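You operate a simulated robot arm through the tools that you are given. There is no shell and no other tool.

Carry out the task below with a simulated two-armed robot. There is one attempt and no reset: what you move stays moved.

## Task
Give the white roller two strokes of grease, then put it back.
Fine: its place is its peg; stand it on the grease pin, open the valve, pump, and shut the valve before lifting it off. Set down upright: what you pick out.

It is judged by the outcome, as a careful person would: the job done as asked, and still so three seconds after it is handed in. It fails if anything else is knocked over, pushed out of place, dropped, spilled or broken.

## Robot
Two 7-joint arms with two-finger parallel grippers on one trunk that stands fixed in place. Base frame: the origin is at the foot of the trunk, x ahead of it, y to its left, z up. Lengths are in mm, angles in rad, forces in N, time in s.
The left shoulder is at [57, 182, 1164], the right one opposite. With the tool pointing down near the work surface each hand reaches from about 260 to 740 mm from the base axis, measured 20 degrees to its own side. Payload 3.91 kg a hand.
The tool frame of a hand sits at the grasp point between the pads (the TCP): z along the fingers, y along the line on which they close. The tips reach 30 mm beyond it. The gripper opens to 110 mm. The fingers are 20 mm wide and 10 mm thick; the gripper's body (48 by 112 mm) begins 55 mm behind the TCP.
Orientation is told as [roll, pitch, yaw] about the base's x, y, z axes, in that order, counted from this pose: with the fingers straight down and closing along the base's y, the tool's x points along the base's -x, its y along +y and its z along -z.

## Interface
- The arms move only by the tool servo_tool. It takes "left_moves", "right_moves" or both (then of equal length, played together; a hand with none holds still); each is one flat list of numbers, 7 for each row, row after row: the shift along the base's x, y, z in mm, then the turn, a rotation vector about the base's x, y, z in rad, then the gripper command, from -1 (fully open) to 1 (shut), values between in proportion. In form: [dx, dy, dz, ax, ay, az, hand, dx, dy, dz, ax, ay, az, hand, ...]. A call has 1 to 20 rows; each row is the pose to reach, as a shift and turn from the pose commanded when the call began. Rows are played at 5 a second. More than 50 mm and 0.15 rad between two rows, or a gripper value outside its range, and nothing of the call is played. Where a pose cannot be reached the arm comes as near as it can. A force on the tool above 50 N (or 10 N above the force at the start of the call, whichever is more), or a blocked arm, ends the call early, and 0.2 s more pass. The fingers move at their own pace (about 72 mm/s each) and stop on an object; they squeeze with about 33 N. The grip force told is the motor's: it shows also when the fingers shut on nothing. Time passes only in rows, and 0.2 s behind the last, so rows that repeat a pose let the fingers close. It gives the time, the measured TCP pose, the force on the tool (base axes), the opening and the grip force at its end, in the units of the frame above (readings bear some noise), with the torque about the TCP (base axes, N m) and any sound that the robot's microphone picked up.
- Cameras (640 x 400 px; columns grow to the right, rows downward): "scene" is now at [180.2, -54.3, 1391.5]; the picture's right is [-0.67, -0.74, 0.00], its down [-0.20, 0.18, -0.96] and it looks along [0.72, -0.65, -0.27] (base axes); focal length 219 px, centre (320, 200). "left" rides on the left gripper at [72, -17, -103] in its tool frame; the picture's right is [0.23, 0.97, 0.00], its down [-0.76, 0.18, -0.62] and it looks along [-0.61, 0.14, 0.78] (tool axes); focal length 222 px, centre (320, 200). "right" rides on the right gripper at [72, 17, -103] in its tool frame; the picture's right is [-0.23, 0.97, 0.00], its down [-0.76, -0.18, -0.62] and it looks along [-0.61, -0.14, 0.78] (tool axes); focal length 222 px, centre (320, 200). There is no depth. A picture from a camera that has moved, and an enlarged one, comes with that camera's place and axes in the base frame and with its lens. The place of the scene camera against the robot may be out by one fixed shift of up to 18 mm in any direction.
- get_image(camera): a new picture of that camera. The clock stands still meanwhile.
- raise_lower(by): slides the trunk up (or, below 0, down) by that many mm; the arms and the scene camera ride with it, the base frame stays. It gives what a move gives, with no picture.
- pan_tilt(pan, tilt): turns the head with the scene camera to pan (to the left, within 1.396 rad either way) and tilt (down, from -0.506 to 1.204), counted from straight ahead of the robot. It gives what a move gives.
- enlarge(camera, box): a new picture of the part [left, top, right, bottom] of that camera's present view, enlarged. The clock stands still meanwhile.
- hand_in(): hands the job in; it is judged then, once.

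Nothing tells you positions but the pictures and the camera data. Unless the task says otherwise, let go and move clear before handing in.

The tools are called by a JSON object that holds its "method" and its "body". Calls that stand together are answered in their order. servo_tool: Moves the arms, as the interface text tells. Its arguments: {"type":"object","properties":{"left_moves":{"type":"array","items":{"type":"number"}},"right_moves":{"type":"array","items":{"type":"number"}}},"required":[]} The other tools are called the same way: raise_lower (by) slides the trunk up or down; pan_tilt (pan, tilt) turns the head that bears the scene camera; get_image (camera) takes a picture; enlarge (camera, box) takes an enlarged picture of a part of a camera's view; hand_in () hands the job in.

At the start:

```text
clock: 0.0
left_position: [359.0, -64.4, 1307.6]
left_orientation: [0.0, 0.001, -0.001]
left_contact_force: [0.1, -0.2, -0.6]
left_wrist_torque: [0.0, 0.03, 0.01]
left_width: 110.0
left_gripper_force: 0.1
right_position: [266.3, -339.7, 1235.1]
right_orientation: [0.001, 0.0, 0.0]
right_contact_force: [1.1, -0.4, 0.0]
right_wrist_torque: [0.02, -0.01, -0.03]
right_width: 109.9
right_gripper_force: 0.1
trunk travel left (down, up): [-425.0, 89.0]
head pan, tilt: [-0.735, 0.269]
```

scene: 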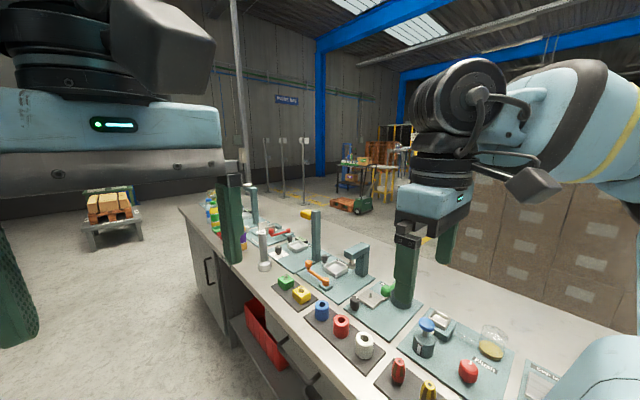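
right: 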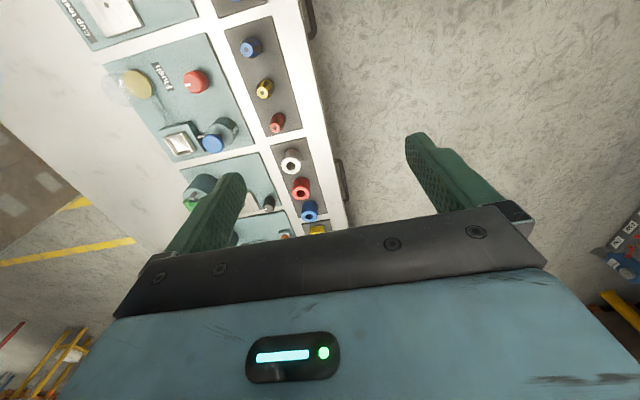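
left: 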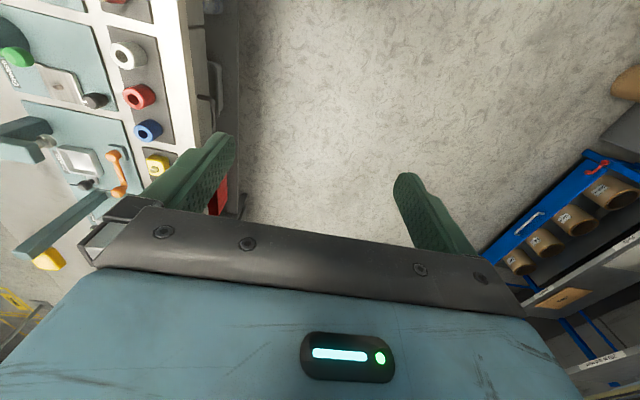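

I see a bench with several stations (green plates with labels) and roller pegs, including a white roller on a dark tray. I'll look closer at the stations before moving anything.

{"method": "enlarge", "body": {"camera": "scene", "box": [200, 180, 420, 320]}}

{"method": "enlarge", "body": {"camera": "scene", "box": [300, 260, 540, 400]}}

{"method": "enlarge", "body": {"camera": "right", "box": [80, 0, 360, 250]}}

{"method": "enlarge", "body": {"camera": "left", "box": [0, 0, 240, 280]}}

```text
2.86 times, centred on (310, 250) of scene
camera zoom: at [180.2, -54.3, 1391.5], right [-0.67, -0.74, 0.0], down [-0.2, 0.18, -0.96], along [0.72, -0.65, -0.27], focal length 626 px, centre (349, 57)
```

zoom: 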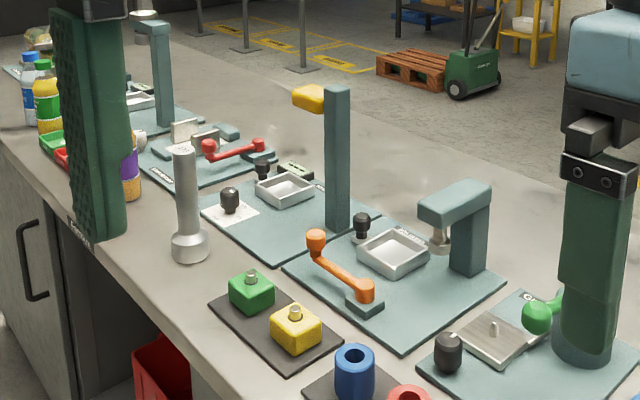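

```text
2.67 times, centred on (420, 330) of scene
camera zoom: at [180.2, -54.3, 1391.5], right [-0.67, -0.74, 0.0], down [-0.2, 0.18, -0.96], along [0.72, -0.65, -0.27], focal length 585 px, centre (53, -147)
```

zoom: 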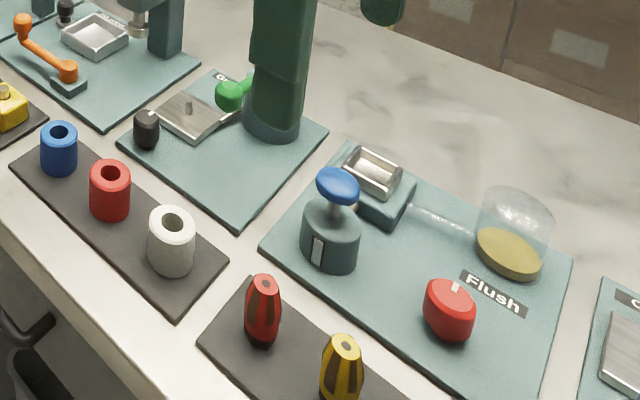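

```text
1.60 times, centred on (220, 125) of right
camera zoom: at [193.8, -322.3, 1338.4], right [0.23, 0.97, 0.0], down [0.76, -0.18, 0.62], along [0.61, -0.14, -0.78], focal length 355 px, centre (480, 320)
```

zoom: 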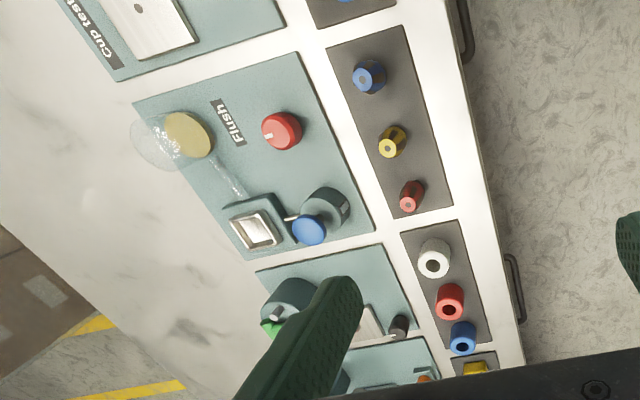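

```text
1.43 times, centred on (120, 140) of left
camera zoom: at [285.8, -81.3, 1411.6], right [-0.23, 0.97, 0.0], down [0.76, 0.18, 0.62], along [0.61, 0.14, -0.78], focal length 317 px, centre (606, 286)
```

zoom: 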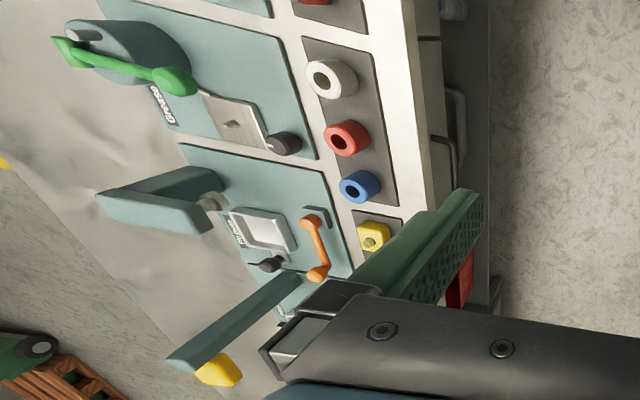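

The grease station (green plate with "Grease" label) has a pin on a steel plate, a black knob and a green pump lever. The white roller's top is around (421, -441, 900) and the pin around (523, -613, 880). I'll bring the right hand over for a closer look and move the left arm clear of the view.

{"method": "servo_tool", "body": {"right_moves": [20, -38, -25, 0, 0, 0, -1, 40, -76, -50, 0, 0, 0, -1, 60, -114, -75, 0, 0, 0, -1, 80, -152, -100, 0, 0, 0, -1, 100, -190, -125, 0, 0, 0, -1, 120, -230, -150, 0, 0, 0, -1, 120, -230, -150, 0, 0, 0, -1], "left_moves": [0, 40, 0, 0, 0, 0, -1, 0, 80, 0, 0, 0, 0, -1, 0, 120, 0, 0, 0, 0, -1, 0, 160, 0, 0, 0, 0, -1, 0, 200, 0, 0, 0, 0, -1, 0, 240, 0, 0, 0, 0, -1, 0, 240, 0, 0, 0, 0, -1]}}

{"method": "pan_tilt", "body": {"pan": -0.85, "tilt": 0.6}}

{"method": "get_image", "body": {"camera": "scene"}}

{"method": "get_image", "body": {"camera": "right"}}

```text
refused: row 6 steps farther than a row can; nothing moved
```

```text
clock: 0.8
left_position: [361.3, -64.0, 1304.2]
left_orientation: [0.003, 0.007, 0.004]
left_contact_force: [0.1, 0.9, -0.1]
left_wrist_torque: [-0.01, -0.03, 0.0]
left_width: 109.6
left_gripper_force: 0.0
right_position: [265.4, -340.0, 1235.7]
right_orientation: [0.001, 0.0, 0.0]
right_contact_force: [-0.7, 0.1, 0.6]
right_wrist_torque: [-0.03, 0.02, 0.0]
right_width: 110.1
right_gripper_force: 0.1
trunk travel left (down, up): [-425.0, 89.0]
head pan, tilt: [-0.85, 0.6]
```

```text
taken
camera scene: at [175.1, -56.9, 1374.1], right [-0.71, -0.7, 0.0], down [-0.31, 0.31, -0.9], along [0.63, -0.64, -0.44], focal length 219 px, centre (320, 200)
```

scene: 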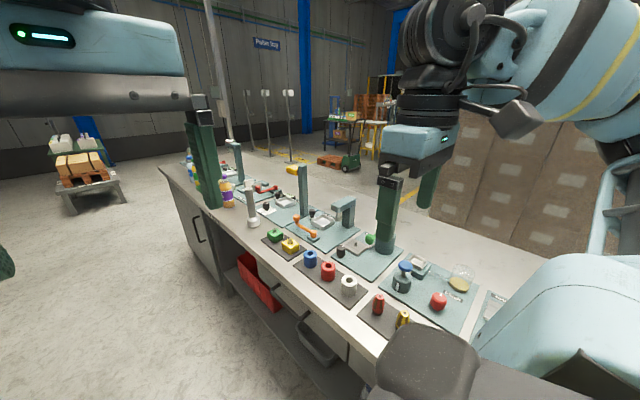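

```text
taken
camera right: at [193.6, -322.1, 1338.3], right [0.23, 0.97, 0.0], down [0.76, -0.18, 0.62], along [0.61, -0.14, -0.78], focal length 222 px, centre (320, 200)
```

right: 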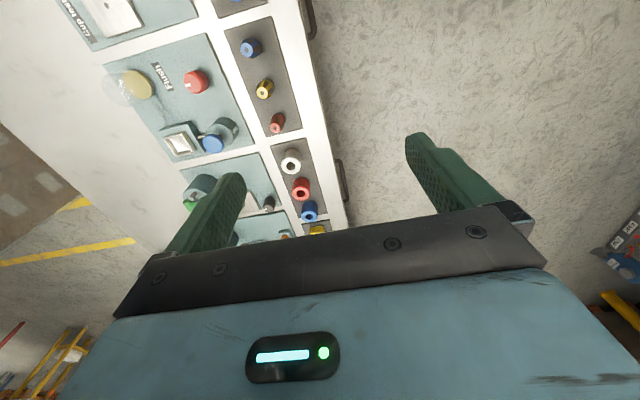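

The view confirms the layout; the last call was refused for step size, so I send it again with smaller steps to bring the right wrist camera above the grease station.

{"method": "servo_tool", "body": {"right_moves": [17, -33, -21, 0, 0, 0, -1, 34, -66, -43, 0, 0, 0, -1, 51, -99, -64, 0, 0, 0, -1, 68, -132, -86, 0, 0, 0, -1, 85, -165, -107, 0, 0, 0, -1, 102, -198, -129, 0, 0, 0, -1, 120, -230, -150, 0, 0, 0, -1, 120, -230, -150, 0, 0, 0, -1], "left_moves": [0, 35, 0, 0, 0, 0, -1, 0, 70, 0, 0, 0, 0, -1, 0, 105, 0, 0, 0, 0, -1, 0, 140, 0, 0, 0, 0, -1, 0, 175, 0, 0, 0, 0, -1, 0, 210, 0, 0, 0, 0, -1, 0, 240, 0, 0, 0, 0, -1, 0, 240, 0, 0, 0, 0, -1]}}

{"method": "get_image", "body": {"camera": "scene"}}

{"method": "get_image", "body": {"camera": "right"}}

```text
clock: 1.5
left_position: [364.3, 15.0, 1302.7]
left_orientation: [0.001, -0.006, 0.029]
left_contact_force: [17.5, -30.2, -17.1]
left_wrist_torque: [4.0, 0.77, 2.67]
left_width: 110.0
left_gripper_force: 0.1
right_position: [305.4, -415.7, 1185.7]
right_orientation: [0.0, 0.0, -0.003]
right_contact_force: [0.1, 0.0, 1.0]
right_wrist_torque: [0.0, 0.0, 0.01]
right_width: 110.0
right_gripper_force: 0.1
trunk travel left (down, up): [-425.0, 89.0]
head pan, tilt: [-0.85, 0.6]
stopped in row 3 (left hand): the force on the tool passed its limit at 59 N (the readings are from after the stop); the commanded pose is now the measured one
```

```text
taken
camera scene: at [176.4, -53.9, 1366.2], right [-0.69, -0.72, 0.0], down [-0.37, 0.36, -0.86], along [0.62, -0.59, -0.52], focal length 219 px, centre (320, 200)
```

scene: 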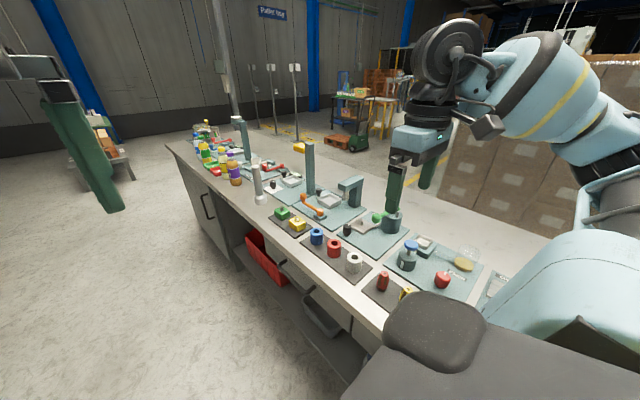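

```text
taken
camera right: at [232.7, -398.8, 1288.6], right [0.23, 0.97, 0.0], down [0.76, -0.18, 0.62], along [0.61, -0.14, -0.78], focal length 222 px, centre (320, 200)
```

right: 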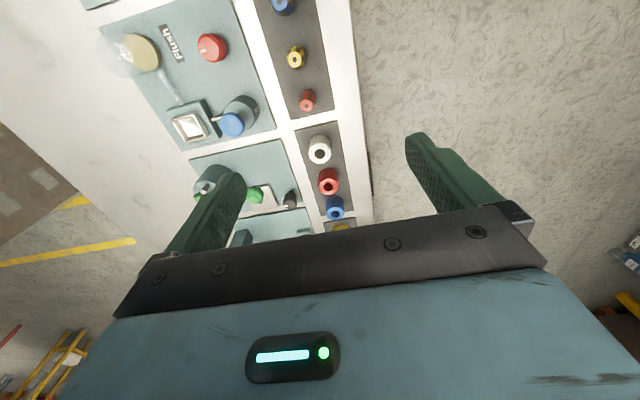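

The left arm seems to have pressed on the head (the head tilt pushed into it). I'll tilt the head back and ease the left hand down and away in small steps.

{"method": "pan_tilt", "body": {"pan": -0.735, "tilt": 0.27}}

{"method": "servo_tool", "body": {"left_moves": [20, 0, -30, 0, 0, 0, -1, 40, 0, -60, 0, 0, 0, -1, 50, 0, -100, 0, 0, 0, -1]}}

{"method": "get_image", "body": {"camera": "right"}}

{"method": "get_image", "body": {"camera": "scene"}}

```text
clock: 2.4
left_position: [361.9, 15.1, 1305.5]
left_orientation: [-0.004, -0.006, 0.019]
left_contact_force: [1.3, 1.4, -0.6]
left_wrist_torque: [0.0, 0.0, 0.0]
left_width: 110.1
left_gripper_force: 0.0
right_position: [304.7, -416.6, 1186.4]
right_orientation: [0.0, -0.001, -0.001]
right_contact_force: [-0.2, -0.3, 0.4]
right_wrist_torque: [-0.01, -0.02, 0.03]
right_width: 110.0
right_gripper_force: 0.1
trunk travel left (down, up): [-425.0, 89.0]
head pan, tilt: [-0.735, 0.271]
```

```text
clock: 3.1
left_position: [413.4, 16.6, 1204.7]
left_orientation: [-0.001, -0.005, 0.021]
left_contact_force: [0.2, -0.5, 0.5]
left_wrist_torque: [-0.02, -0.01, -0.03]
left_width: 109.9
left_gripper_force: 0.0
right_position: [306.0, -415.5, 1184.9]
right_orientation: [0.0, 0.001, -0.003]
right_contact_force: [-0.1, 0.6, 0.3]
right_wrist_torque: [0.0, 0.02, -0.03]
right_width: 110.2
right_gripper_force: 0.1
trunk travel left (down, up): [-425.0, 89.0]
head pan, tilt: [-0.735, 0.271]
```

```text
taken
camera right: at [233.6, -398.6, 1288.4], right [0.23, 0.97, 0.0], down [0.76, -0.18, 0.62], along [0.61, -0.14, -0.78], focal length 222 px, centre (320, 200)
```

right: 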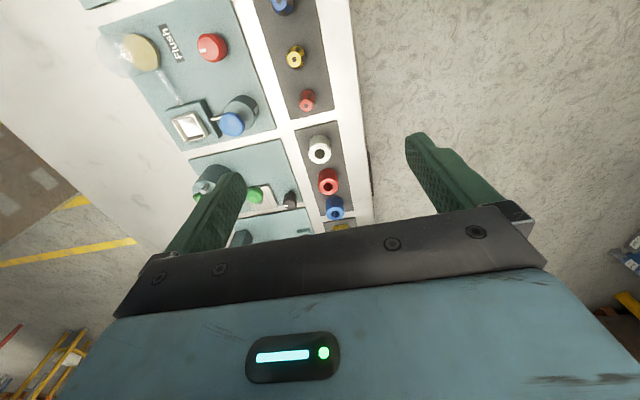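

```text
taken
camera scene: at [181.3, -54.1, 1391.2], right [-0.67, -0.74, 0.0], down [-0.2, 0.18, -0.96], along [0.71, -0.65, -0.27], focal length 219 px, centre (320, 200)
```

scene: 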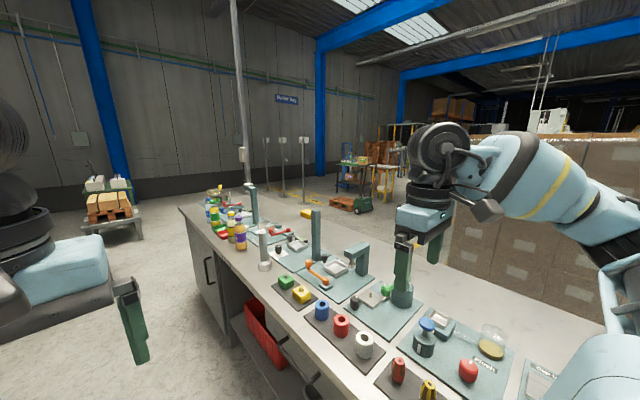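

The bench runs along x with its front edge facing +y, so I'll turn the right hand to look along -y toward the grease station, and move the left hand farther away.

{"method": "servo_tool", "body": {"right_moves": [24, -3, -12, 0, 0, -0.15, -1, 48, -6, -24, 0, 0, -0.3, -1, 72, -9, -36, 0, 0, -0.45, -1, 96, -12, -48, 0, 0, -0.6, -1, 120, -15, -60, 0, 0, -0.75, -1, 144, -18, -72, 0, 0, -0.9, -1, 168, -21, -84, 0, 0, -1.05, -1, 194, -24, -95, 0, 0, -1.2, -1, 194, -24, -95, 0, 0, -1.2, -1], "left_moves": [0, 25, -6, 0, 0, 0, -1, 0, 50, -12, 0, 0, 0, -1, 0, 75, -18, 0, 0, 0, -1, 0, 100, -24, 0, 0, 0, -1, 0, 125, -30, 0, 0, 0, -1, 0, 150, -36, 0, 0, 0, -1, 0, 175, -42, 0, 0, 0, -1, 0, 200, -50, 0, 0, 0, -1, 0, 200, -50, 0, 0, 0, -1]}}

{"method": "get_image", "body": {"camera": "right"}}

{"method": "get_image", "body": {"camera": "scene"}}

```text
clock: 5.2
left_position: [410.7, 215.5, 1155.4]
left_orientation: [-0.001, -0.006, 0.018]
left_contact_force: [-0.3, 0.8, 0.1]
left_wrist_torque: [0.0, 0.02, -0.01]
left_width: 109.8
left_gripper_force: 0.1
right_position: [499.5, -440.8, 1089.3]
right_orientation: [0.002, 0.001, -1.204]
right_contact_force: [0.6, -0.8, 0.8]
right_wrist_torque: [0.01, 0.0, -0.02]
right_width: 109.9
right_gripper_force: 0.0
trunk travel left (down, up): [-425.0, 89.0]
head pan, tilt: [-0.735, 0.271]
```

```text
taken
camera right: at [489.1, -365.5, 1192.7], right [0.99, 0.14, 0.0], down [0.11, -0.78, 0.62], along [0.09, -0.62, -0.78], focal length 222 px, centre (320, 200)
```

right: 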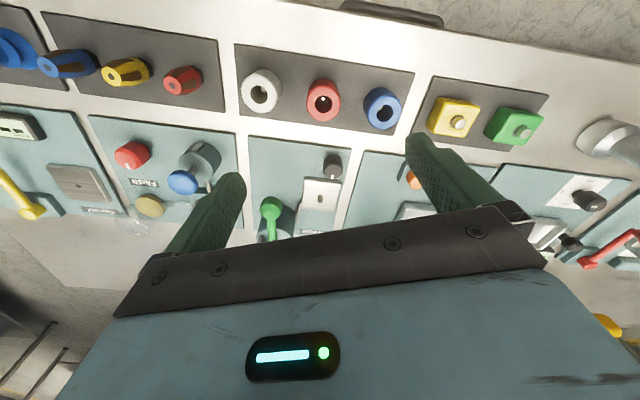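

```text
taken
camera scene: at [179.6, -55.1, 1391.4], right [-0.67, -0.74, 0.0], down [-0.2, 0.18, -0.96], along [0.71, -0.65, -0.27], focal length 219 px, centre (320, 200)
```

scene: 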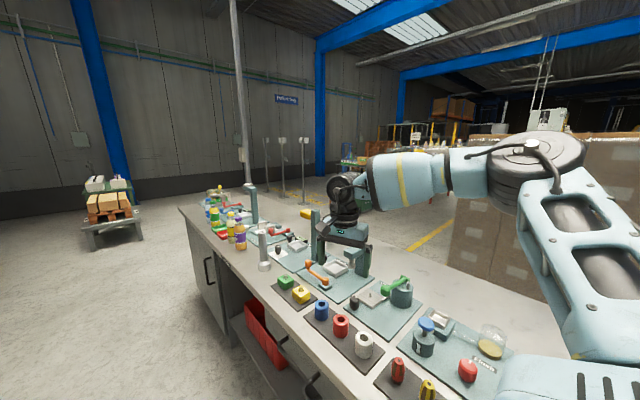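

{"method": "enlarge", "body": {"camera": "scene", "box": [300, 250, 440, 370]}}

{"method": "enlarge", "body": {"camera": "right", "box": [220, 50, 420, 250]}}

{"method": "pan_tilt", "body": {"pan": -0.85, "tilt": 0.6}}

{"method": "enlarge", "body": {"camera": "scene", "box": [280, 160, 440, 300]}}

```text
3.33 times, centred on (370, 310) of scene
camera zoom: at [179.6, -55.1, 1391.4], right [-0.67, -0.74, 0.0], down [-0.2, 0.18, -0.96], along [0.71, -0.65, -0.27], focal length 731 px, centre (153, -167)
```

zoom: 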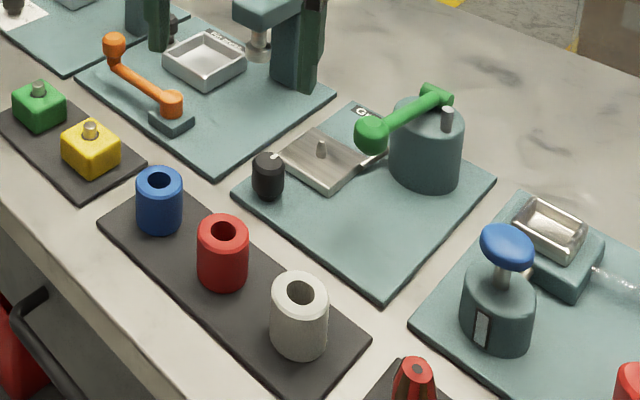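

```text
2.00 times, centred on (320, 150) of right
camera zoom: at [489.1, -365.5, 1192.7], right [0.99, 0.14, 0.0], down [0.11, -0.78, 0.62], along [0.09, -0.62, -0.78], focal length 444 px, centre (320, 300)
```

zoom: 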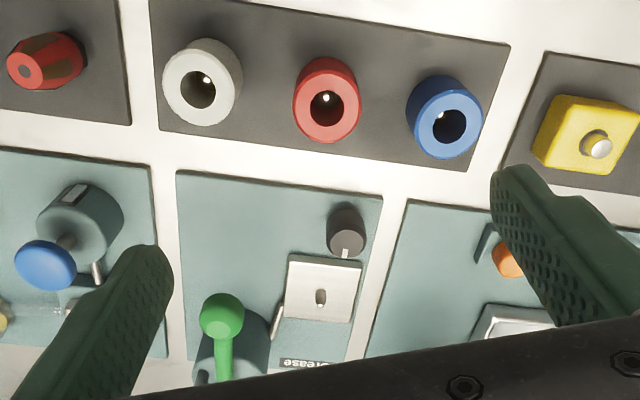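

```text
clock: 6.0
left_position: [411.1, 214.6, 1155.1]
left_orientation: [-0.002, -0.006, 0.018]
left_contact_force: [0.2, 0.8, -0.1]
left_wrist_torque: [0.01, 0.01, 0.0]
left_width: 109.8
left_gripper_force: 0.1
right_position: [499.0, -439.8, 1090.5]
right_orientation: [0.0, 0.001, -1.202]
right_contact_force: [0.2, 0.1, 0.4]
right_wrist_torque: [0.03, 0.02, 0.03]
right_width: 110.1
right_gripper_force: 0.0
trunk travel left (down, up): [-425.0, 89.0]
head pan, tilt: [-0.85, 0.6]
```

```text
2.86 times, centred on (360, 230) of scene
camera zoom: at [169.2, -58.2, 1361.2], right [-0.75, -0.66, 0.0], down [-0.37, 0.42, -0.83], along [0.54, -0.62, -0.56], focal length 626 px, centre (206, 114)
```

zoom: 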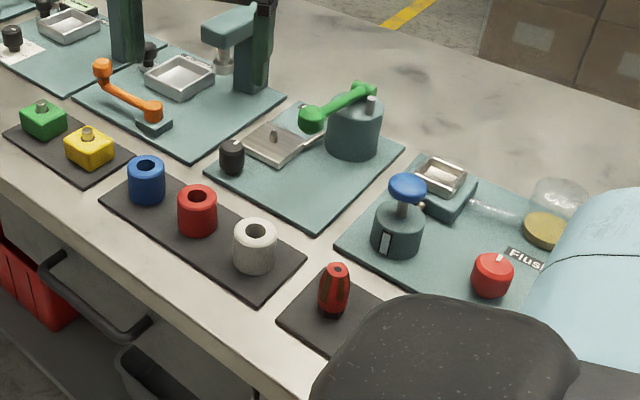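

The station is clear now: black knob valve (white mark on its rim), pin on the steel plate, green ball-ended pump lever pivoting on the tank. I'll lower the right hand for a closer view of pin, knob and lever.

{"method": "servo_tool", "body": {"right_moves": [2, -20, -27, 0, 0, 0, -1, 4, -40, -54, 0, 0, 0, -1, 6, -60, -80, 0, 0, 0, -1, 6, -60, -80, 0, 0, 0, -1]}}

{"method": "get_image", "body": {"camera": "right"}}

{"method": "enlarge", "body": {"camera": "right", "box": [200, 80, 440, 240]}}

{"method": "enlarge", "body": {"camera": "scene", "box": [320, 180, 400, 230]}}

```text
clock: 7.0
left_position: [410.6, 214.2, 1155.1]
left_orientation: [-0.003, -0.004, 0.019]
left_contact_force: [-0.6, 0.4, 0.6]
left_wrist_torque: [-0.02, -0.01, 0.01]
left_width: 110.0
left_gripper_force: 0.1
right_position: [507.8, -501.3, 1011.7]
right_orientation: [0.002, 0.0, -1.2]
right_contact_force: [0.0, -1.1, -0.1]
right_wrist_torque: [-0.01, 0.04, -0.02]
right_width: 110.1
right_gripper_force: 0.0
trunk travel left (down, up): [-425.0, 89.0]
head pan, tilt: [-0.85, 0.6]
```

```text
taken
camera right: at [496.4, -426.3, 1113.2], right [0.99, 0.14, 0.0], down [0.11, -0.77, 0.62], along [0.09, -0.62, -0.78], focal length 222 px, centre (320, 200)
```

right: 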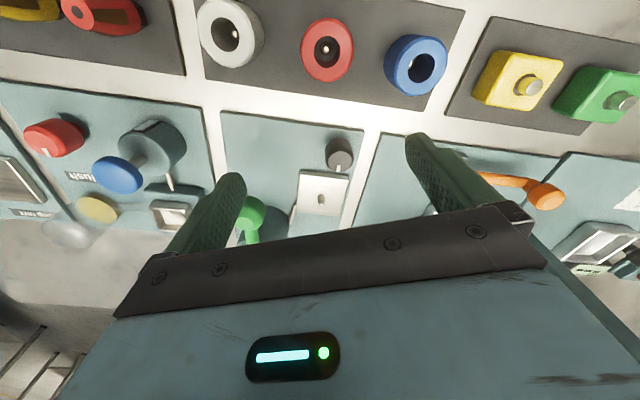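

```text
2.50 times, centred on (320, 160) of right
camera zoom: at [496.4, -426.3, 1113.2], right [0.99, 0.14, 0.0], down [0.11, -0.77, 0.62], along [0.09, -0.62, -0.78], focal length 555 px, centre (320, 300)
```

zoom: 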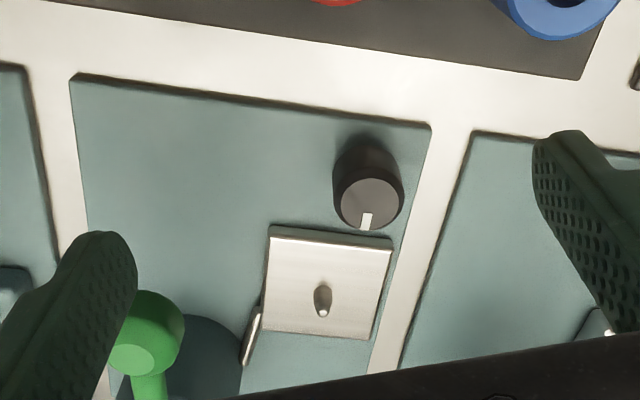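

```text
8.00 times, centred on (360, 205) of scene
camera zoom: at [168.8, -57.7, 1361.2], right [-0.75, -0.66, 0.0], down [-0.37, 0.42, -0.83], along [0.54, -0.62, -0.56], focal length 1754 px, centre (0, 160)
```

zoom: 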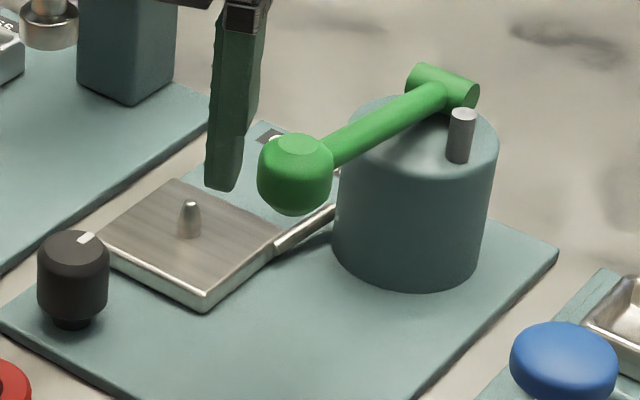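

The knob's white mark points to -y now; the lever ball is around (452, -574, 957), hinged over the tank near (448, -688). I need a second viewing angle to fix the pin, knob and lever accurately, so I'll rise and turn the right hand to look along +x.

{"method": "servo_tool", "body": {"right_moves": [0, 0, 40, 0, 0, 0.1, -1, -16, -10, 40, 0, 0, 0.25, -1, -32, -20, 40, 0, 0, 0.4, -1, -48, -30, 40, 0, 0, 0.55, -1, -64, -40, 40, 0, 0, 0.7, -1, -80, -50, 40, 0, 0, 0.85, -1, -96, -60, 40, 0, 0, 1.0, -1, -114, -72, 40, 0, 0, 1.1, -1, -114, -72, 40, 0, 0, 1.2, -1, -114, -72, 40, 0, 0, 1.2, -1]}}

{"method": "get_image", "body": {"camera": "right"}}

{"method": "enlarge", "body": {"camera": "right", "box": [200, 80, 440, 240]}}

{"method": "enlarge", "body": {"camera": "scene", "box": [280, 160, 420, 260]}}

```text
clock: 9.2
left_position: [411.1, 214.8, 1154.1]
left_orientation: [-0.001, -0.006, 0.02]
left_contact_force: [0.1, 0.1, -0.3]
left_wrist_torque: [-0.02, 0.0, 0.0]
left_width: 110.0
left_gripper_force: 0.1
right_position: [390.3, -573.4, 1050.5]
right_orientation: [0.0, 0.001, 0.0]
right_contact_force: [0.0, 0.0, -0.6]
right_wrist_torque: [0.01, -0.04, 0.03]
right_width: 109.9
right_gripper_force: 0.0
trunk travel left (down, up): [-425.0, 89.0]
head pan, tilt: [-0.85, 0.6]
```

```text
taken
camera right: at [318.1, -555.0, 1153.3], right [0.23, 0.97, 0.0], down [0.76, -0.18, 0.62], along [0.61, -0.14, -0.78], focal length 222 px, centre (320, 200)
```

right: 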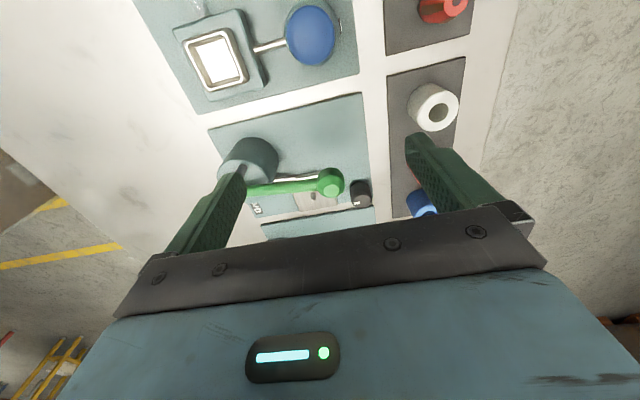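

```text
2.50 times, centred on (320, 160) of right
camera zoom: at [318.1, -555.0, 1153.3], right [0.23, 0.97, 0.0], down [0.76, -0.18, 0.62], along [0.61, -0.14, -0.78], focal length 555 px, centre (320, 300)
```

zoom: 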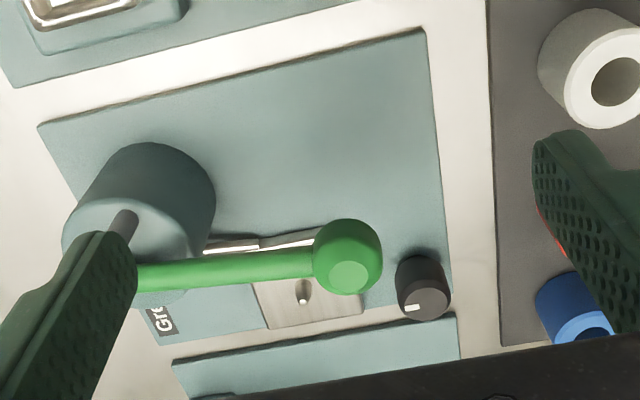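

```text
4.00 times, centred on (350, 210) of scene
camera zoom: at [168.8, -58.1, 1361.2], right [-0.75, -0.66, 0.0], down [-0.37, 0.42, -0.83], along [0.54, -0.62, -0.56], focal length 877 px, centre (200, 160)
```

zoom: 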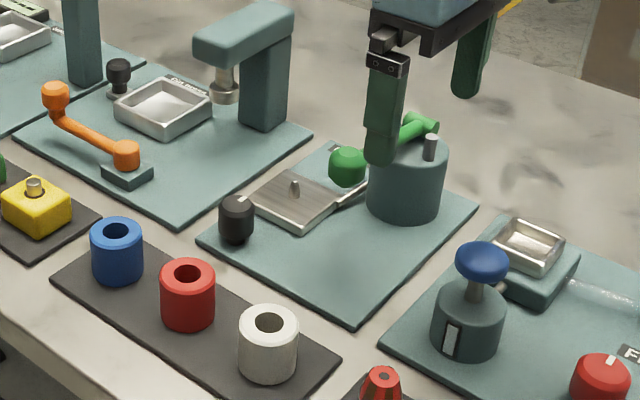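

Triangulating the two views gives: pin tip (524, -613, 888), knob top (536, -542, 895), white roller top (427, -443.5, ~897) about 47 mm across, plates at ~856. Next I hover over the white roller with the hand turned about -0.9 rad and check alignment.

{"method": "servo_tool", "body": {"right_moves": [5, 20, 0, 0, 0, -0.14, -0.2, 10, 40, 0, 0, 0, -0.28, -0.2, 16, 62, 0, 0, 0, -0.42, -0.2, 22, 84, -15, 0, 0, -0.56, -0.2, 28, 106, -30, 0, 0, -0.7, -0.2, 33, 122, -45, 0, 0, -0.82, -0.2, 36.7, 129.8, -60, 0, 0, -0.9, -0.2, 36.7, 129.8, -60, 0, 0, -0.9, -0.2]}}

{"method": "get_image", "body": {"camera": "right"}}

{"method": "enlarge", "body": {"camera": "right", "box": [240, 60, 400, 180]}}

{"method": "get_image", "body": {"camera": "scene"}}

```text
clock: 11.0
left_position: [412.4, 215.4, 1154.7]
left_orientation: [-0.001, -0.006, 0.02]
left_contact_force: [0.2, -0.1, 0.1]
left_wrist_torque: [-0.01, -0.01, 0.01]
left_width: 110.1
left_gripper_force: 0.1
right_position: [427.6, -444.1, 991.5]
right_orientation: [0.001, -0.002, -0.904]
right_contact_force: [-0.4, -0.6, 0.3]
right_wrist_torque: [0.01, 0.01, 0.0]
right_width: 66.2
right_gripper_force: 0.0
trunk travel left (down, up): [-425.0, 89.0]
head pan, tilt: [-0.85, 0.6]
```

```text
taken
camera right: at [396.5, -374.7, 1094.1], right [0.91, 0.42, 0.0], down [0.33, -0.71, 0.62], along [0.27, -0.56, -0.78], focal length 222 px, centre (320, 200)
```

right: 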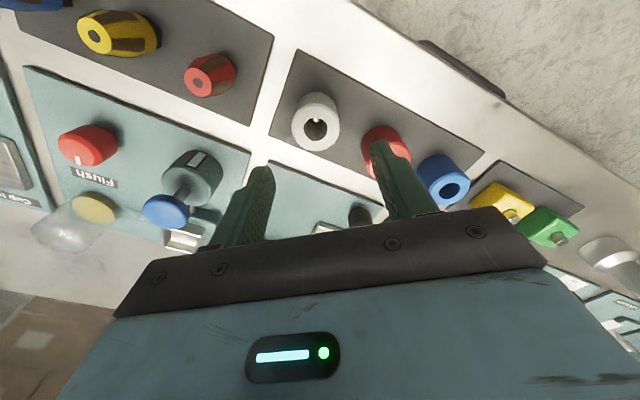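

```text
3.33 times, centred on (320, 120) of right
camera zoom: at [396.5, -374.7, 1094.1], right [0.91, 0.42, 0.0], down [0.33, -0.71, 0.62], along [0.27, -0.56, -0.78], focal length 740 px, centre (320, 467)
```

zoom: 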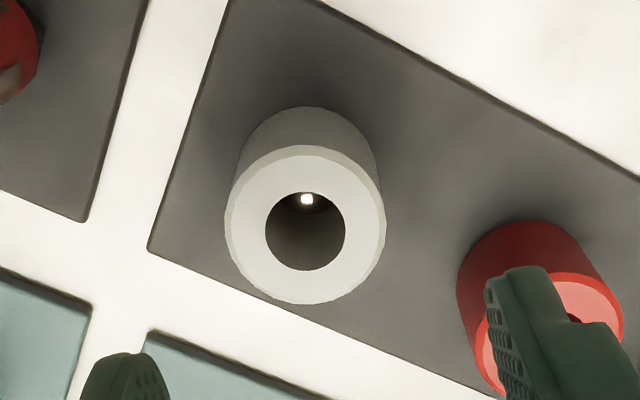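

```text
taken
camera scene: at [169.0, -58.2, 1361.1], right [-0.75, -0.66, 0.0], down [-0.37, 0.42, -0.83], along [0.54, -0.62, -0.56], focal length 219 px, centre (320, 200)
```

scene: 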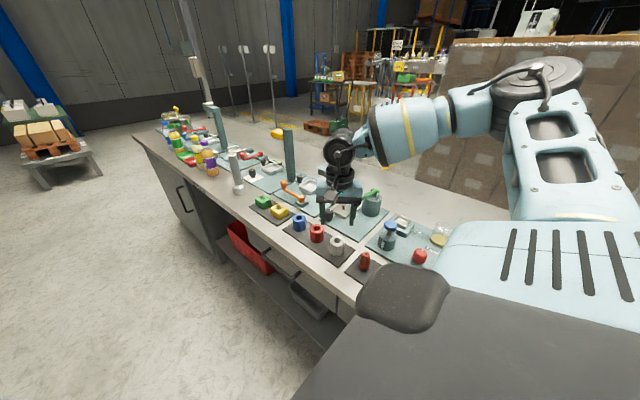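

The bore shows a few millimetres left of the tool axis, so the roller is at about (424.5, -444.7). I'll shift by (-3.5, -2.3) and come down halfway to check.

{"method": "servo_tool", "body": {"right_moves": [-3.5, -2.3, -25, 0, 0, 0, -0.2, -3.5, -2.3, -50, 0, 0, 0, -0.2, -3.5, -2.3, -50, 0, 0, 0, -0.2]}}

{"method": "get_image", "body": {"camera": "right"}}

{"method": "enlarge", "body": {"camera": "right", "box": [240, 80, 400, 200]}}

{"method": "enlarge", "body": {"camera": "scene", "box": [290, 180, 390, 260]}}

```text
clock: 11.8
left_position: [411.1, 216.0, 1155.6]
left_orientation: [-0.002, -0.005, 0.02]
left_contact_force: [0.5, -0.9, 0.5]
left_wrist_torque: [-0.01, 0.01, 0.0]
left_width: 110.2
left_gripper_force: 0.0
right_position: [424.2, -445.2, 942.8]
right_orientation: [0.0, -0.001, -0.902]
right_contact_force: [-0.3, 0.6, 0.0]
right_wrist_torque: [-0.03, 0.01, 0.0]
right_width: 66.0
right_gripper_force: 0.1
trunk travel left (down, up): [-425.0, 89.0]
head pan, tilt: [-0.85, 0.6]
```

```text
taken
camera right: at [392.3, -377.0, 1045.1], right [0.9, 0.43, 0.0], down [0.33, -0.71, 0.62], along [0.27, -0.56, -0.78], focal length 222 px, centre (320, 200)
```

right: 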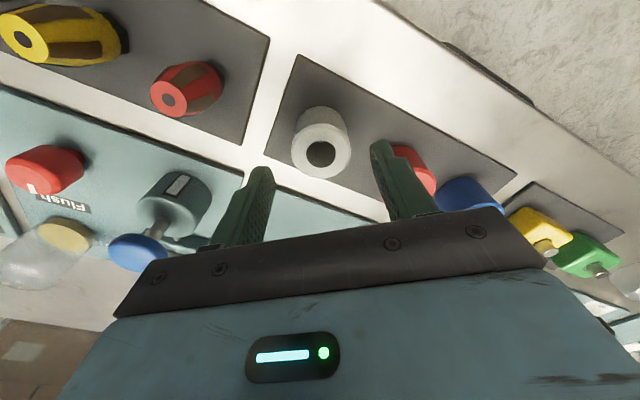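

```text
3.33 times, centred on (320, 140) of right
camera zoom: at [392.3, -377.0, 1045.1], right [0.9, 0.43, 0.0], down [0.33, -0.71, 0.62], along [0.27, -0.56, -0.78], focal length 740 px, centre (320, 400)
```

zoom: 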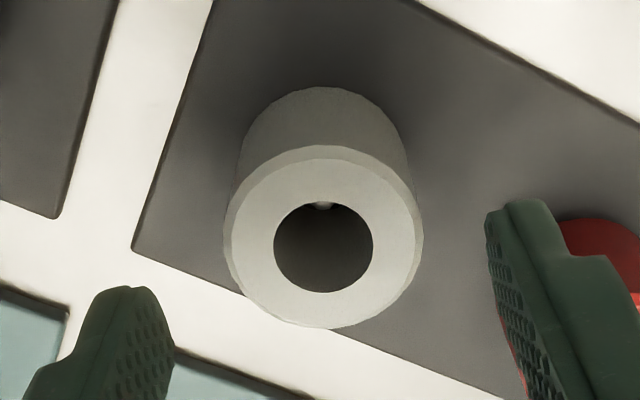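

```text
5.00 times, centred on (340, 220) of scene
camera zoom: at [169.0, -58.2, 1361.1], right [-0.75, -0.66, 0.0], down [-0.37, 0.42, -0.83], along [0.54, -0.62, -0.56], focal length 1096 px, centre (220, 100)
```

zoom: 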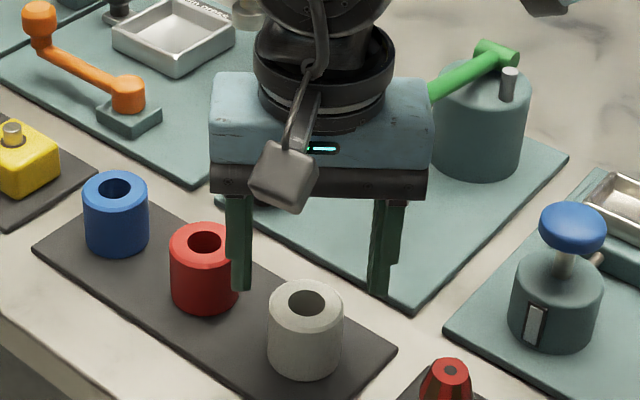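

The bore sits centred on the tool axis. I'll descend around the roller, close the fingers, and check the grip before lifting.

{"method": "servo_tool", "body": {"right_moves": [0.5, 0.2, -15, 0, 0, 0, -0.2, 0.5, 0.2, -30, 0, 0, 0, -0.2, 0.5, 0.2, -44, 0, 0, 0, -0.2, 0.5, 0.2, -44, 0, 0, 0, -0.2, 0.5, 0.2, -44, 0, 0, 0, 0.1, 0.5, 0.2, -44, 0, 0, 0, 0.4, 0.5, 0.2, -44, 0, 0, 0, 1, 0.5, 0.2, -44, 0, 0, 0, 1]}}

{"method": "enlarge", "body": {"camera": "right", "box": [220, 80, 420, 230]}}

{"method": "enlarge", "body": {"camera": "scene", "box": [290, 180, 390, 260]}}

```text
clock: 13.6
left_position: [411.6, 215.9, 1155.2]
left_orientation: [-0.001, -0.005, 0.019]
left_contact_force: [-0.3, 0.4, 0.1]
left_wrist_torque: [-0.04, 0.01, -0.02]
left_width: 110.2
left_gripper_force: 0.1
right_position: [425.3, -445.2, 895.8]
right_orientation: [0.001, -0.001, -0.901]
right_contact_force: [-0.3, 0.1, -0.4]
right_wrist_torque: [-0.04, 0.05, 0.03]
right_width: 42.8
right_gripper_force: 32.8
trunk travel left (down, up): [-425.0, 89.0]
head pan, tilt: [-0.85, 0.6]
```

```text
2.67 times, centred on (320, 155) of right
camera zoom: at [392.7, -376.1, 1000.0], right [0.9, 0.43, 0.0], down [0.33, -0.71, 0.62], along [0.27, -0.56, -0.78], focal length 592 px, centre (320, 320)
```

zoom: 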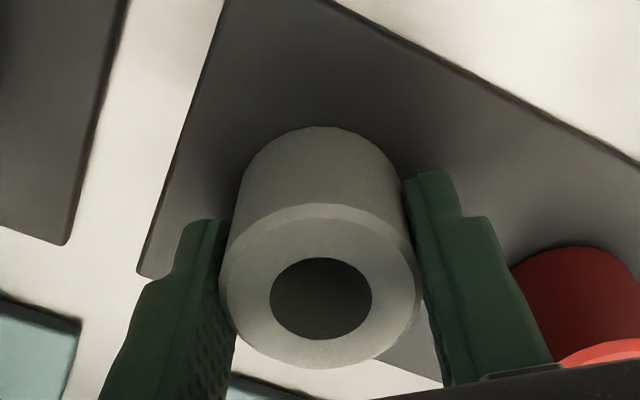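

```text
5.00 times, centred on (340, 220) of scene
camera zoom: at [169.2, -58.2, 1361.1], right [-0.75, -0.66, 0.0], down [-0.37, 0.42, -0.83], along [0.54, -0.62, -0.56], focal length 1096 px, centre (220, 100)
```

zoom: 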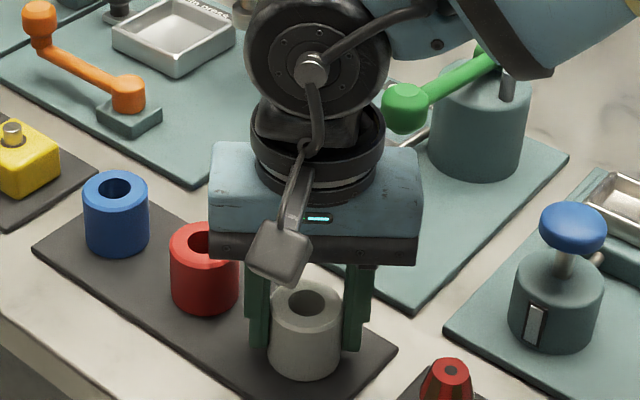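

The roller is held (42.8 mm wide, firm grip). I'll lift it straight up off its peg, go along +x over the neighbours and then over the knob toward the pin.

{"method": "servo_tool", "body": {"right_moves": [0, 0, 15, 0, 0, 0, 1, 0, 0, 40, 0, 0, 0, 1, 0, 0, 80, 0, 0, 0, 1, 0, 0, 80, 0, 0, 0, 1]}}

{"method": "enlarge", "body": {"camera": "scene", "box": [290, 160, 390, 240]}}

{"method": "enlarge", "body": {"camera": "right", "box": [220, 80, 420, 230]}}

```text
clock: 14.6
left_position: [411.8, 214.9, 1154.3]
left_orientation: [-0.002, -0.007, 0.019]
left_contact_force: [-0.1, -0.7, -0.4]
left_wrist_torque: [0.0, 0.01, 0.0]
left_width: 109.8
left_gripper_force: 0.0
right_position: [426.3, -446.3, 974.9]
right_orientation: [-0.002, 0.002, -0.904]
right_contact_force: [-0.4, -1.0, 0.1]
right_wrist_torque: [0.02, 0.0, 0.0]
right_width: 42.9
right_gripper_force: 33.0
trunk travel left (down, up): [-425.0, 89.0]
head pan, tilt: [-0.85, 0.6]
```

```text
5.00 times, centred on (340, 200) of scene
camera zoom: at [169.8, -58.6, 1361.0], right [-0.75, -0.66, 0.0], down [-0.37, 0.42, -0.82], along [0.54, -0.62, -0.57], focal length 1096 px, centre (220, 200)
```

zoom: 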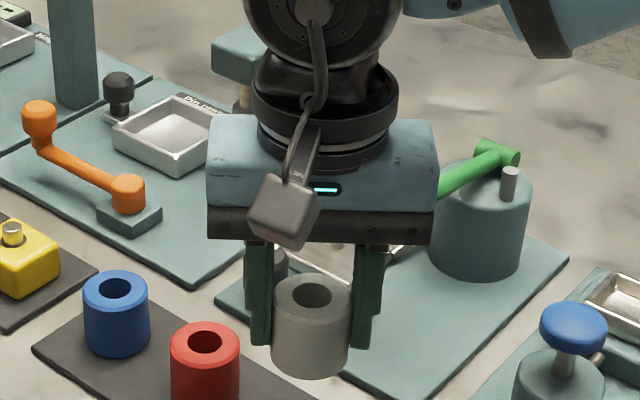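

```text
2.67 times, centred on (320, 155) of right
camera zoom: at [394.4, -377.2, 1079.2], right [0.9, 0.43, 0.0], down [0.33, -0.71, 0.62], along [0.27, -0.56, -0.78], focal length 592 px, centre (320, 320)
```

zoom: 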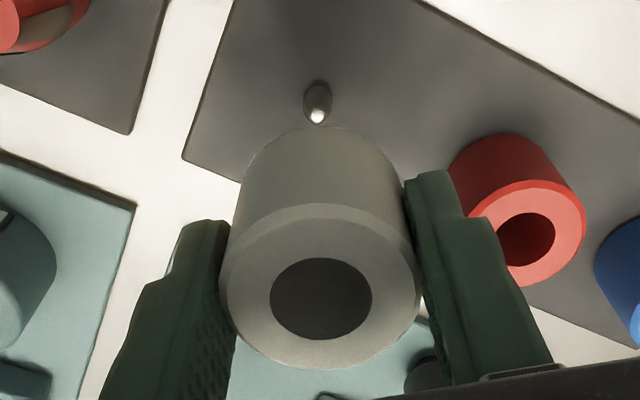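

The roller is up cleanly and I can even see its peg in front of it, at zoomed pixel (317,115), which I can use as an alignment reference over the grease pin. Now I carry it over to the pin, staying high.

{"method": "servo_tool", "body": {"right_moves": [0, 0, 17.5, 0, 0, 0, 1, 35, 0, 17.5, 0, 0, 0, 1, 70, 0, 17.5, 0, 0, 0, 1, 99, -20, 17.5, 0, 0, 0, 1, 99, -60, 17.5, 0, 0, 0, 1, 99, -100, 17.5, 0, 0, 0, 1, 99, -140, 17.5, 0, 0, 0, 1, 99, -169, 17.5, 0, 0, 0, 1, 99, -169, 17.5, 0, 0, 0, 1, 99, -169, 17.5, 0, 0, 0, 1]}}

{"method": "enlarge", "body": {"camera": "scene", "box": [290, 140, 410, 240]}}

{"method": "enlarge", "body": {"camera": "right", "box": [220, 80, 420, 230]}}

```text
clock: 16.8
left_position: [411.3, 215.1, 1154.2]
left_orientation: [-0.002, -0.006, 0.019]
left_contact_force: [0.1, -0.7, 0.1]
left_wrist_torque: [-0.01, 0.02, 0.01]
left_width: 110.1
left_gripper_force: 0.2
right_position: [523.4, -613.8, 993.4]
right_orientation: [0.0, 0.001, -0.9]
right_contact_force: [-0.6, -0.4, -0.6]
right_wrist_torque: [-0.01, -0.02, 0.0]
right_width: 42.7
right_gripper_force: 32.8
trunk travel left (down, up): [-425.0, 89.0]
head pan, tilt: [-0.85, 0.6]
```

```text
4.00 times, centred on (350, 190) of scene
camera zoom: at [169.3, -58.4, 1361.1], right [-0.75, -0.66, 0.0], down [-0.37, 0.42, -0.82], along [0.54, -0.62, -0.57], focal length 877 px, centre (200, 240)
```

zoom: 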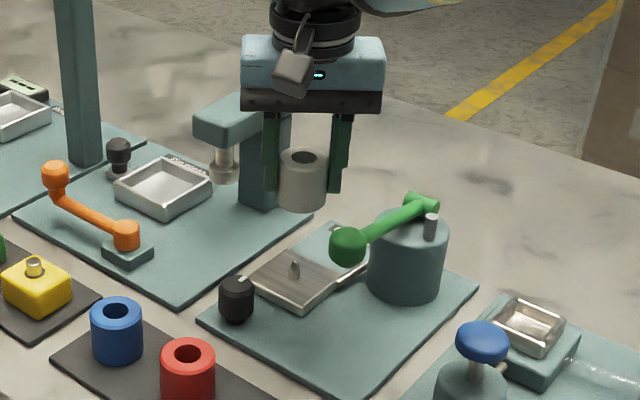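

```text
2.67 times, centred on (320, 155) of right
camera zoom: at [491.7, -546.3, 1095.8], right [0.9, 0.43, 0.0], down [0.33, -0.71, 0.62], along [0.27, -0.56, -0.78], focal length 592 px, centre (320, 320)
```

zoom: 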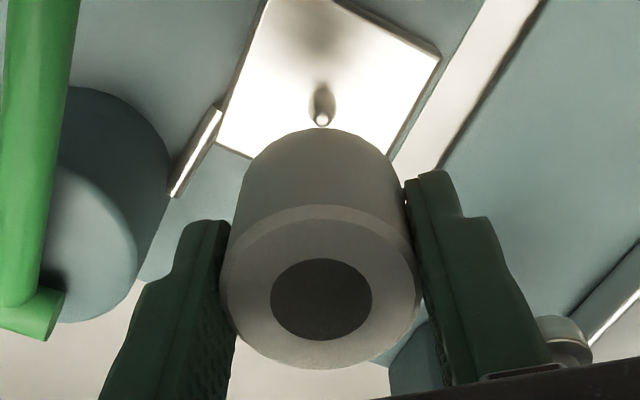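

The pin lines up almost exactly with the reference (about 1 mm off). I'll nudge and descend until the roller's bottom is just above the pin tip, then check.

{"method": "servo_tool", "body": {"right_moves": [1, 0.2, -25, 0, 0, 0, 1, 1, 0.2, -50, 0, 0, 0, 1, 1, 0.2, -56, 0, 0, 0, 1, 1, 0.2, -56, 0, 0, 0, 1]}}

{"method": "enlarge", "body": {"camera": "scene", "box": [320, 170, 400, 230]}}

{"method": "enlarge", "body": {"camera": "right", "box": [220, 80, 420, 230]}}

```text
clock: 17.8
left_position: [412.1, 215.1, 1155.6]
left_orientation: [-0.002, -0.006, 0.018]
left_contact_force: [0.1, -0.1, -0.5]
left_wrist_torque: [0.01, -0.04, 0.03]
left_width: 110.3
left_gripper_force: 0.0
right_position: [524.1, -616.7, 936.7]
right_orientation: [0.0, 0.0, -0.902]
right_contact_force: [0.3, 1.5, -0.7]
right_wrist_torque: [0.0, -0.02, 0.0]
right_width: 43.0
right_gripper_force: 33.1
trunk travel left (down, up): [-425.0, 89.0]
head pan, tilt: [-0.85, 0.6]
```

```text
6.67 times, centred on (360, 200) of scene
camera zoom: at [169.3, -58.3, 1361.1], right [-0.75, -0.66, 0.0], down [-0.37, 0.42, -0.82], along [0.54, -0.62, -0.57], focal length 1462 px, centre (53, 200)
```

zoom: 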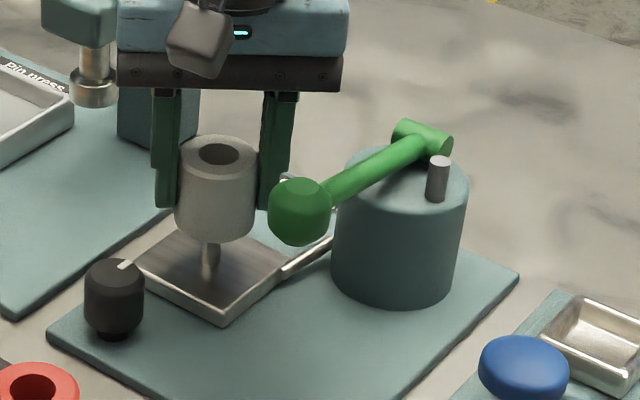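

```text
2.67 times, centred on (320, 155) of right
camera zoom: at [492.6, -546.6, 1039.7], right [0.9, 0.43, 0.0], down [0.33, -0.71, 0.62], along [0.27, -0.56, -0.78], focal length 592 px, centre (320, 320)
```

zoom: 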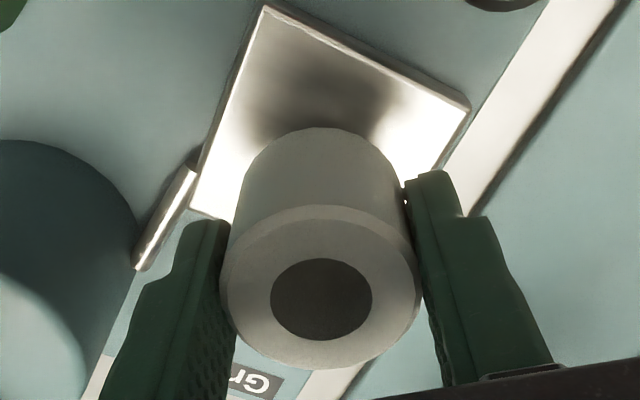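

The roller is centred above the pin. I'll lower it in small steps until it rests on the plate, watching the force.

{"method": "servo_tool", "body": {"right_moves": [0, 0, -6, 0, 0, 0, 1, 0, 0, -12, 0, 0, 0, 1, 0, 0, -17, 0, 0, 0, 1, 0, 0, -20, 0, 0, 0, 1, 0, 0, -22, 0, 0, 0, 1, 0, 0, -22, 0, 0, 0, 1]}}

{"method": "enlarge", "body": {"camera": "scene", "box": [320, 170, 400, 230]}}

```text
clock: 19.2
left_position: [411.4, 215.3, 1154.2]
left_orientation: [-0.003, -0.005, 0.02]
left_contact_force: [-0.1, -0.4, 0.0]
left_wrist_torque: [-0.02, 0.0, 0.01]
left_width: 110.1
left_gripper_force: 0.0
right_position: [525.1, -615.1, 915.6]
right_orientation: [0.0, 0.001, -0.9]
right_contact_force: [-1.0, -0.2, -0.2]
right_wrist_torque: [0.03, 0.03, 0.01]
right_width: 43.1
right_gripper_force: 33.1
trunk travel left (down, up): [-425.0, 89.0]
head pan, tilt: [-0.85, 0.6]
```

```text
6.67 times, centred on (360, 200) of scene
camera zoom: at [169.3, -58.2, 1361.1], right [-0.75, -0.66, 0.0], down [-0.37, 0.42, -0.83], along [0.54, -0.62, -0.56], focal length 1462 px, centre (53, 200)
```

zoom: 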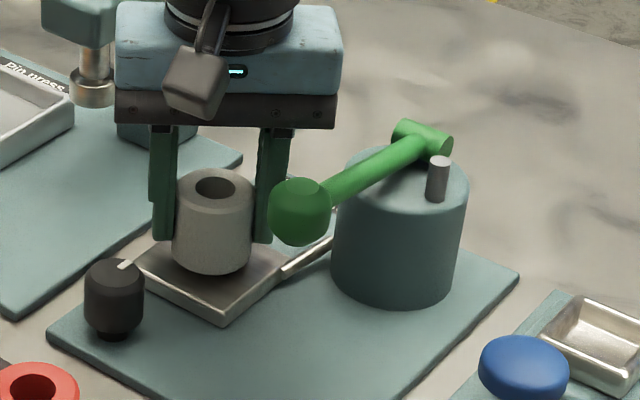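

No contact yet and the roller is over the pin with a small gap left; I continue down in millimetre steps.

{"method": "servo_tool", "body": {"right_moves": [0, 0, -1.5, 0, 0, 0, 1, 0, 0, -3, 0, 0, 0, 1, 0, 0, -4, 0, 0, 0, 1, 0, 0, -4, 0, 0, 0, 1]}}

{"method": "enlarge", "body": {"camera": "scene", "box": [330, 180, 390, 225]}}

{"method": "enlarge", "body": {"camera": "right", "box": [220, 80, 420, 230]}}

```text
clock: 20.2
left_position: [410.8, 214.7, 1155.6]
left_orientation: [-0.002, -0.007, 0.019]
left_contact_force: [-0.3, 0.3, -0.4]
left_wrist_torque: [0.04, 0.01, 0.01]
left_width: 110.2
left_gripper_force: 0.1
right_position: [525.5, -615.5, 911.8]
right_orientation: [0.0, -0.001, -0.902]
right_contact_force: [-0.3, 0.2, -1.5]
right_wrist_torque: [-0.01, 0.0, -0.01]
right_width: 42.5
right_gripper_force: 32.7
trunk travel left (down, up): [-425.0, 89.0]
head pan, tilt: [-0.85, 0.6]
```

```text
8.89 times, centred on (360, 202) of scene
camera zoom: at [169.3, -58.2, 1361.1], right [-0.75, -0.66, 0.0], down [-0.37, 0.42, -0.83], along [0.54, -0.62, -0.56], focal length 1949 px, centre (-36, 178)
```

zoom: 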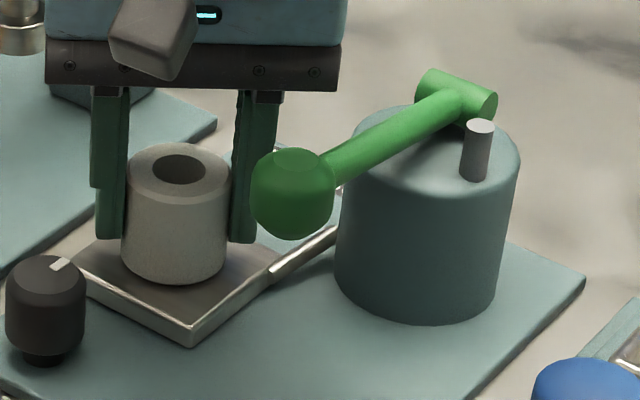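

```text
2.67 times, centred on (320, 155) of right
camera zoom: at [493.1, -545.8, 1014.7], right [0.9, 0.43, 0.0], down [0.33, -0.71, 0.62], along [0.27, -0.56, -0.78], focal length 592 px, centre (320, 320)
```

zoom: 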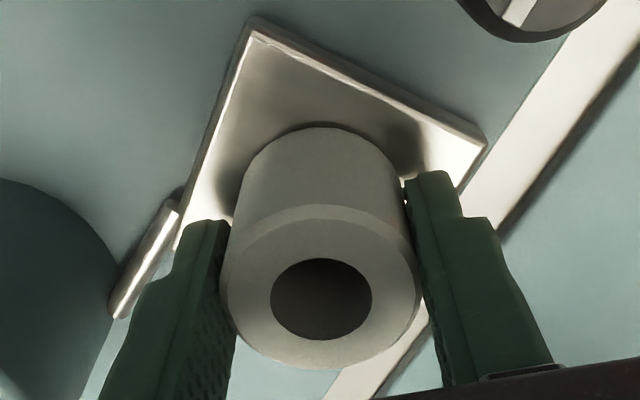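

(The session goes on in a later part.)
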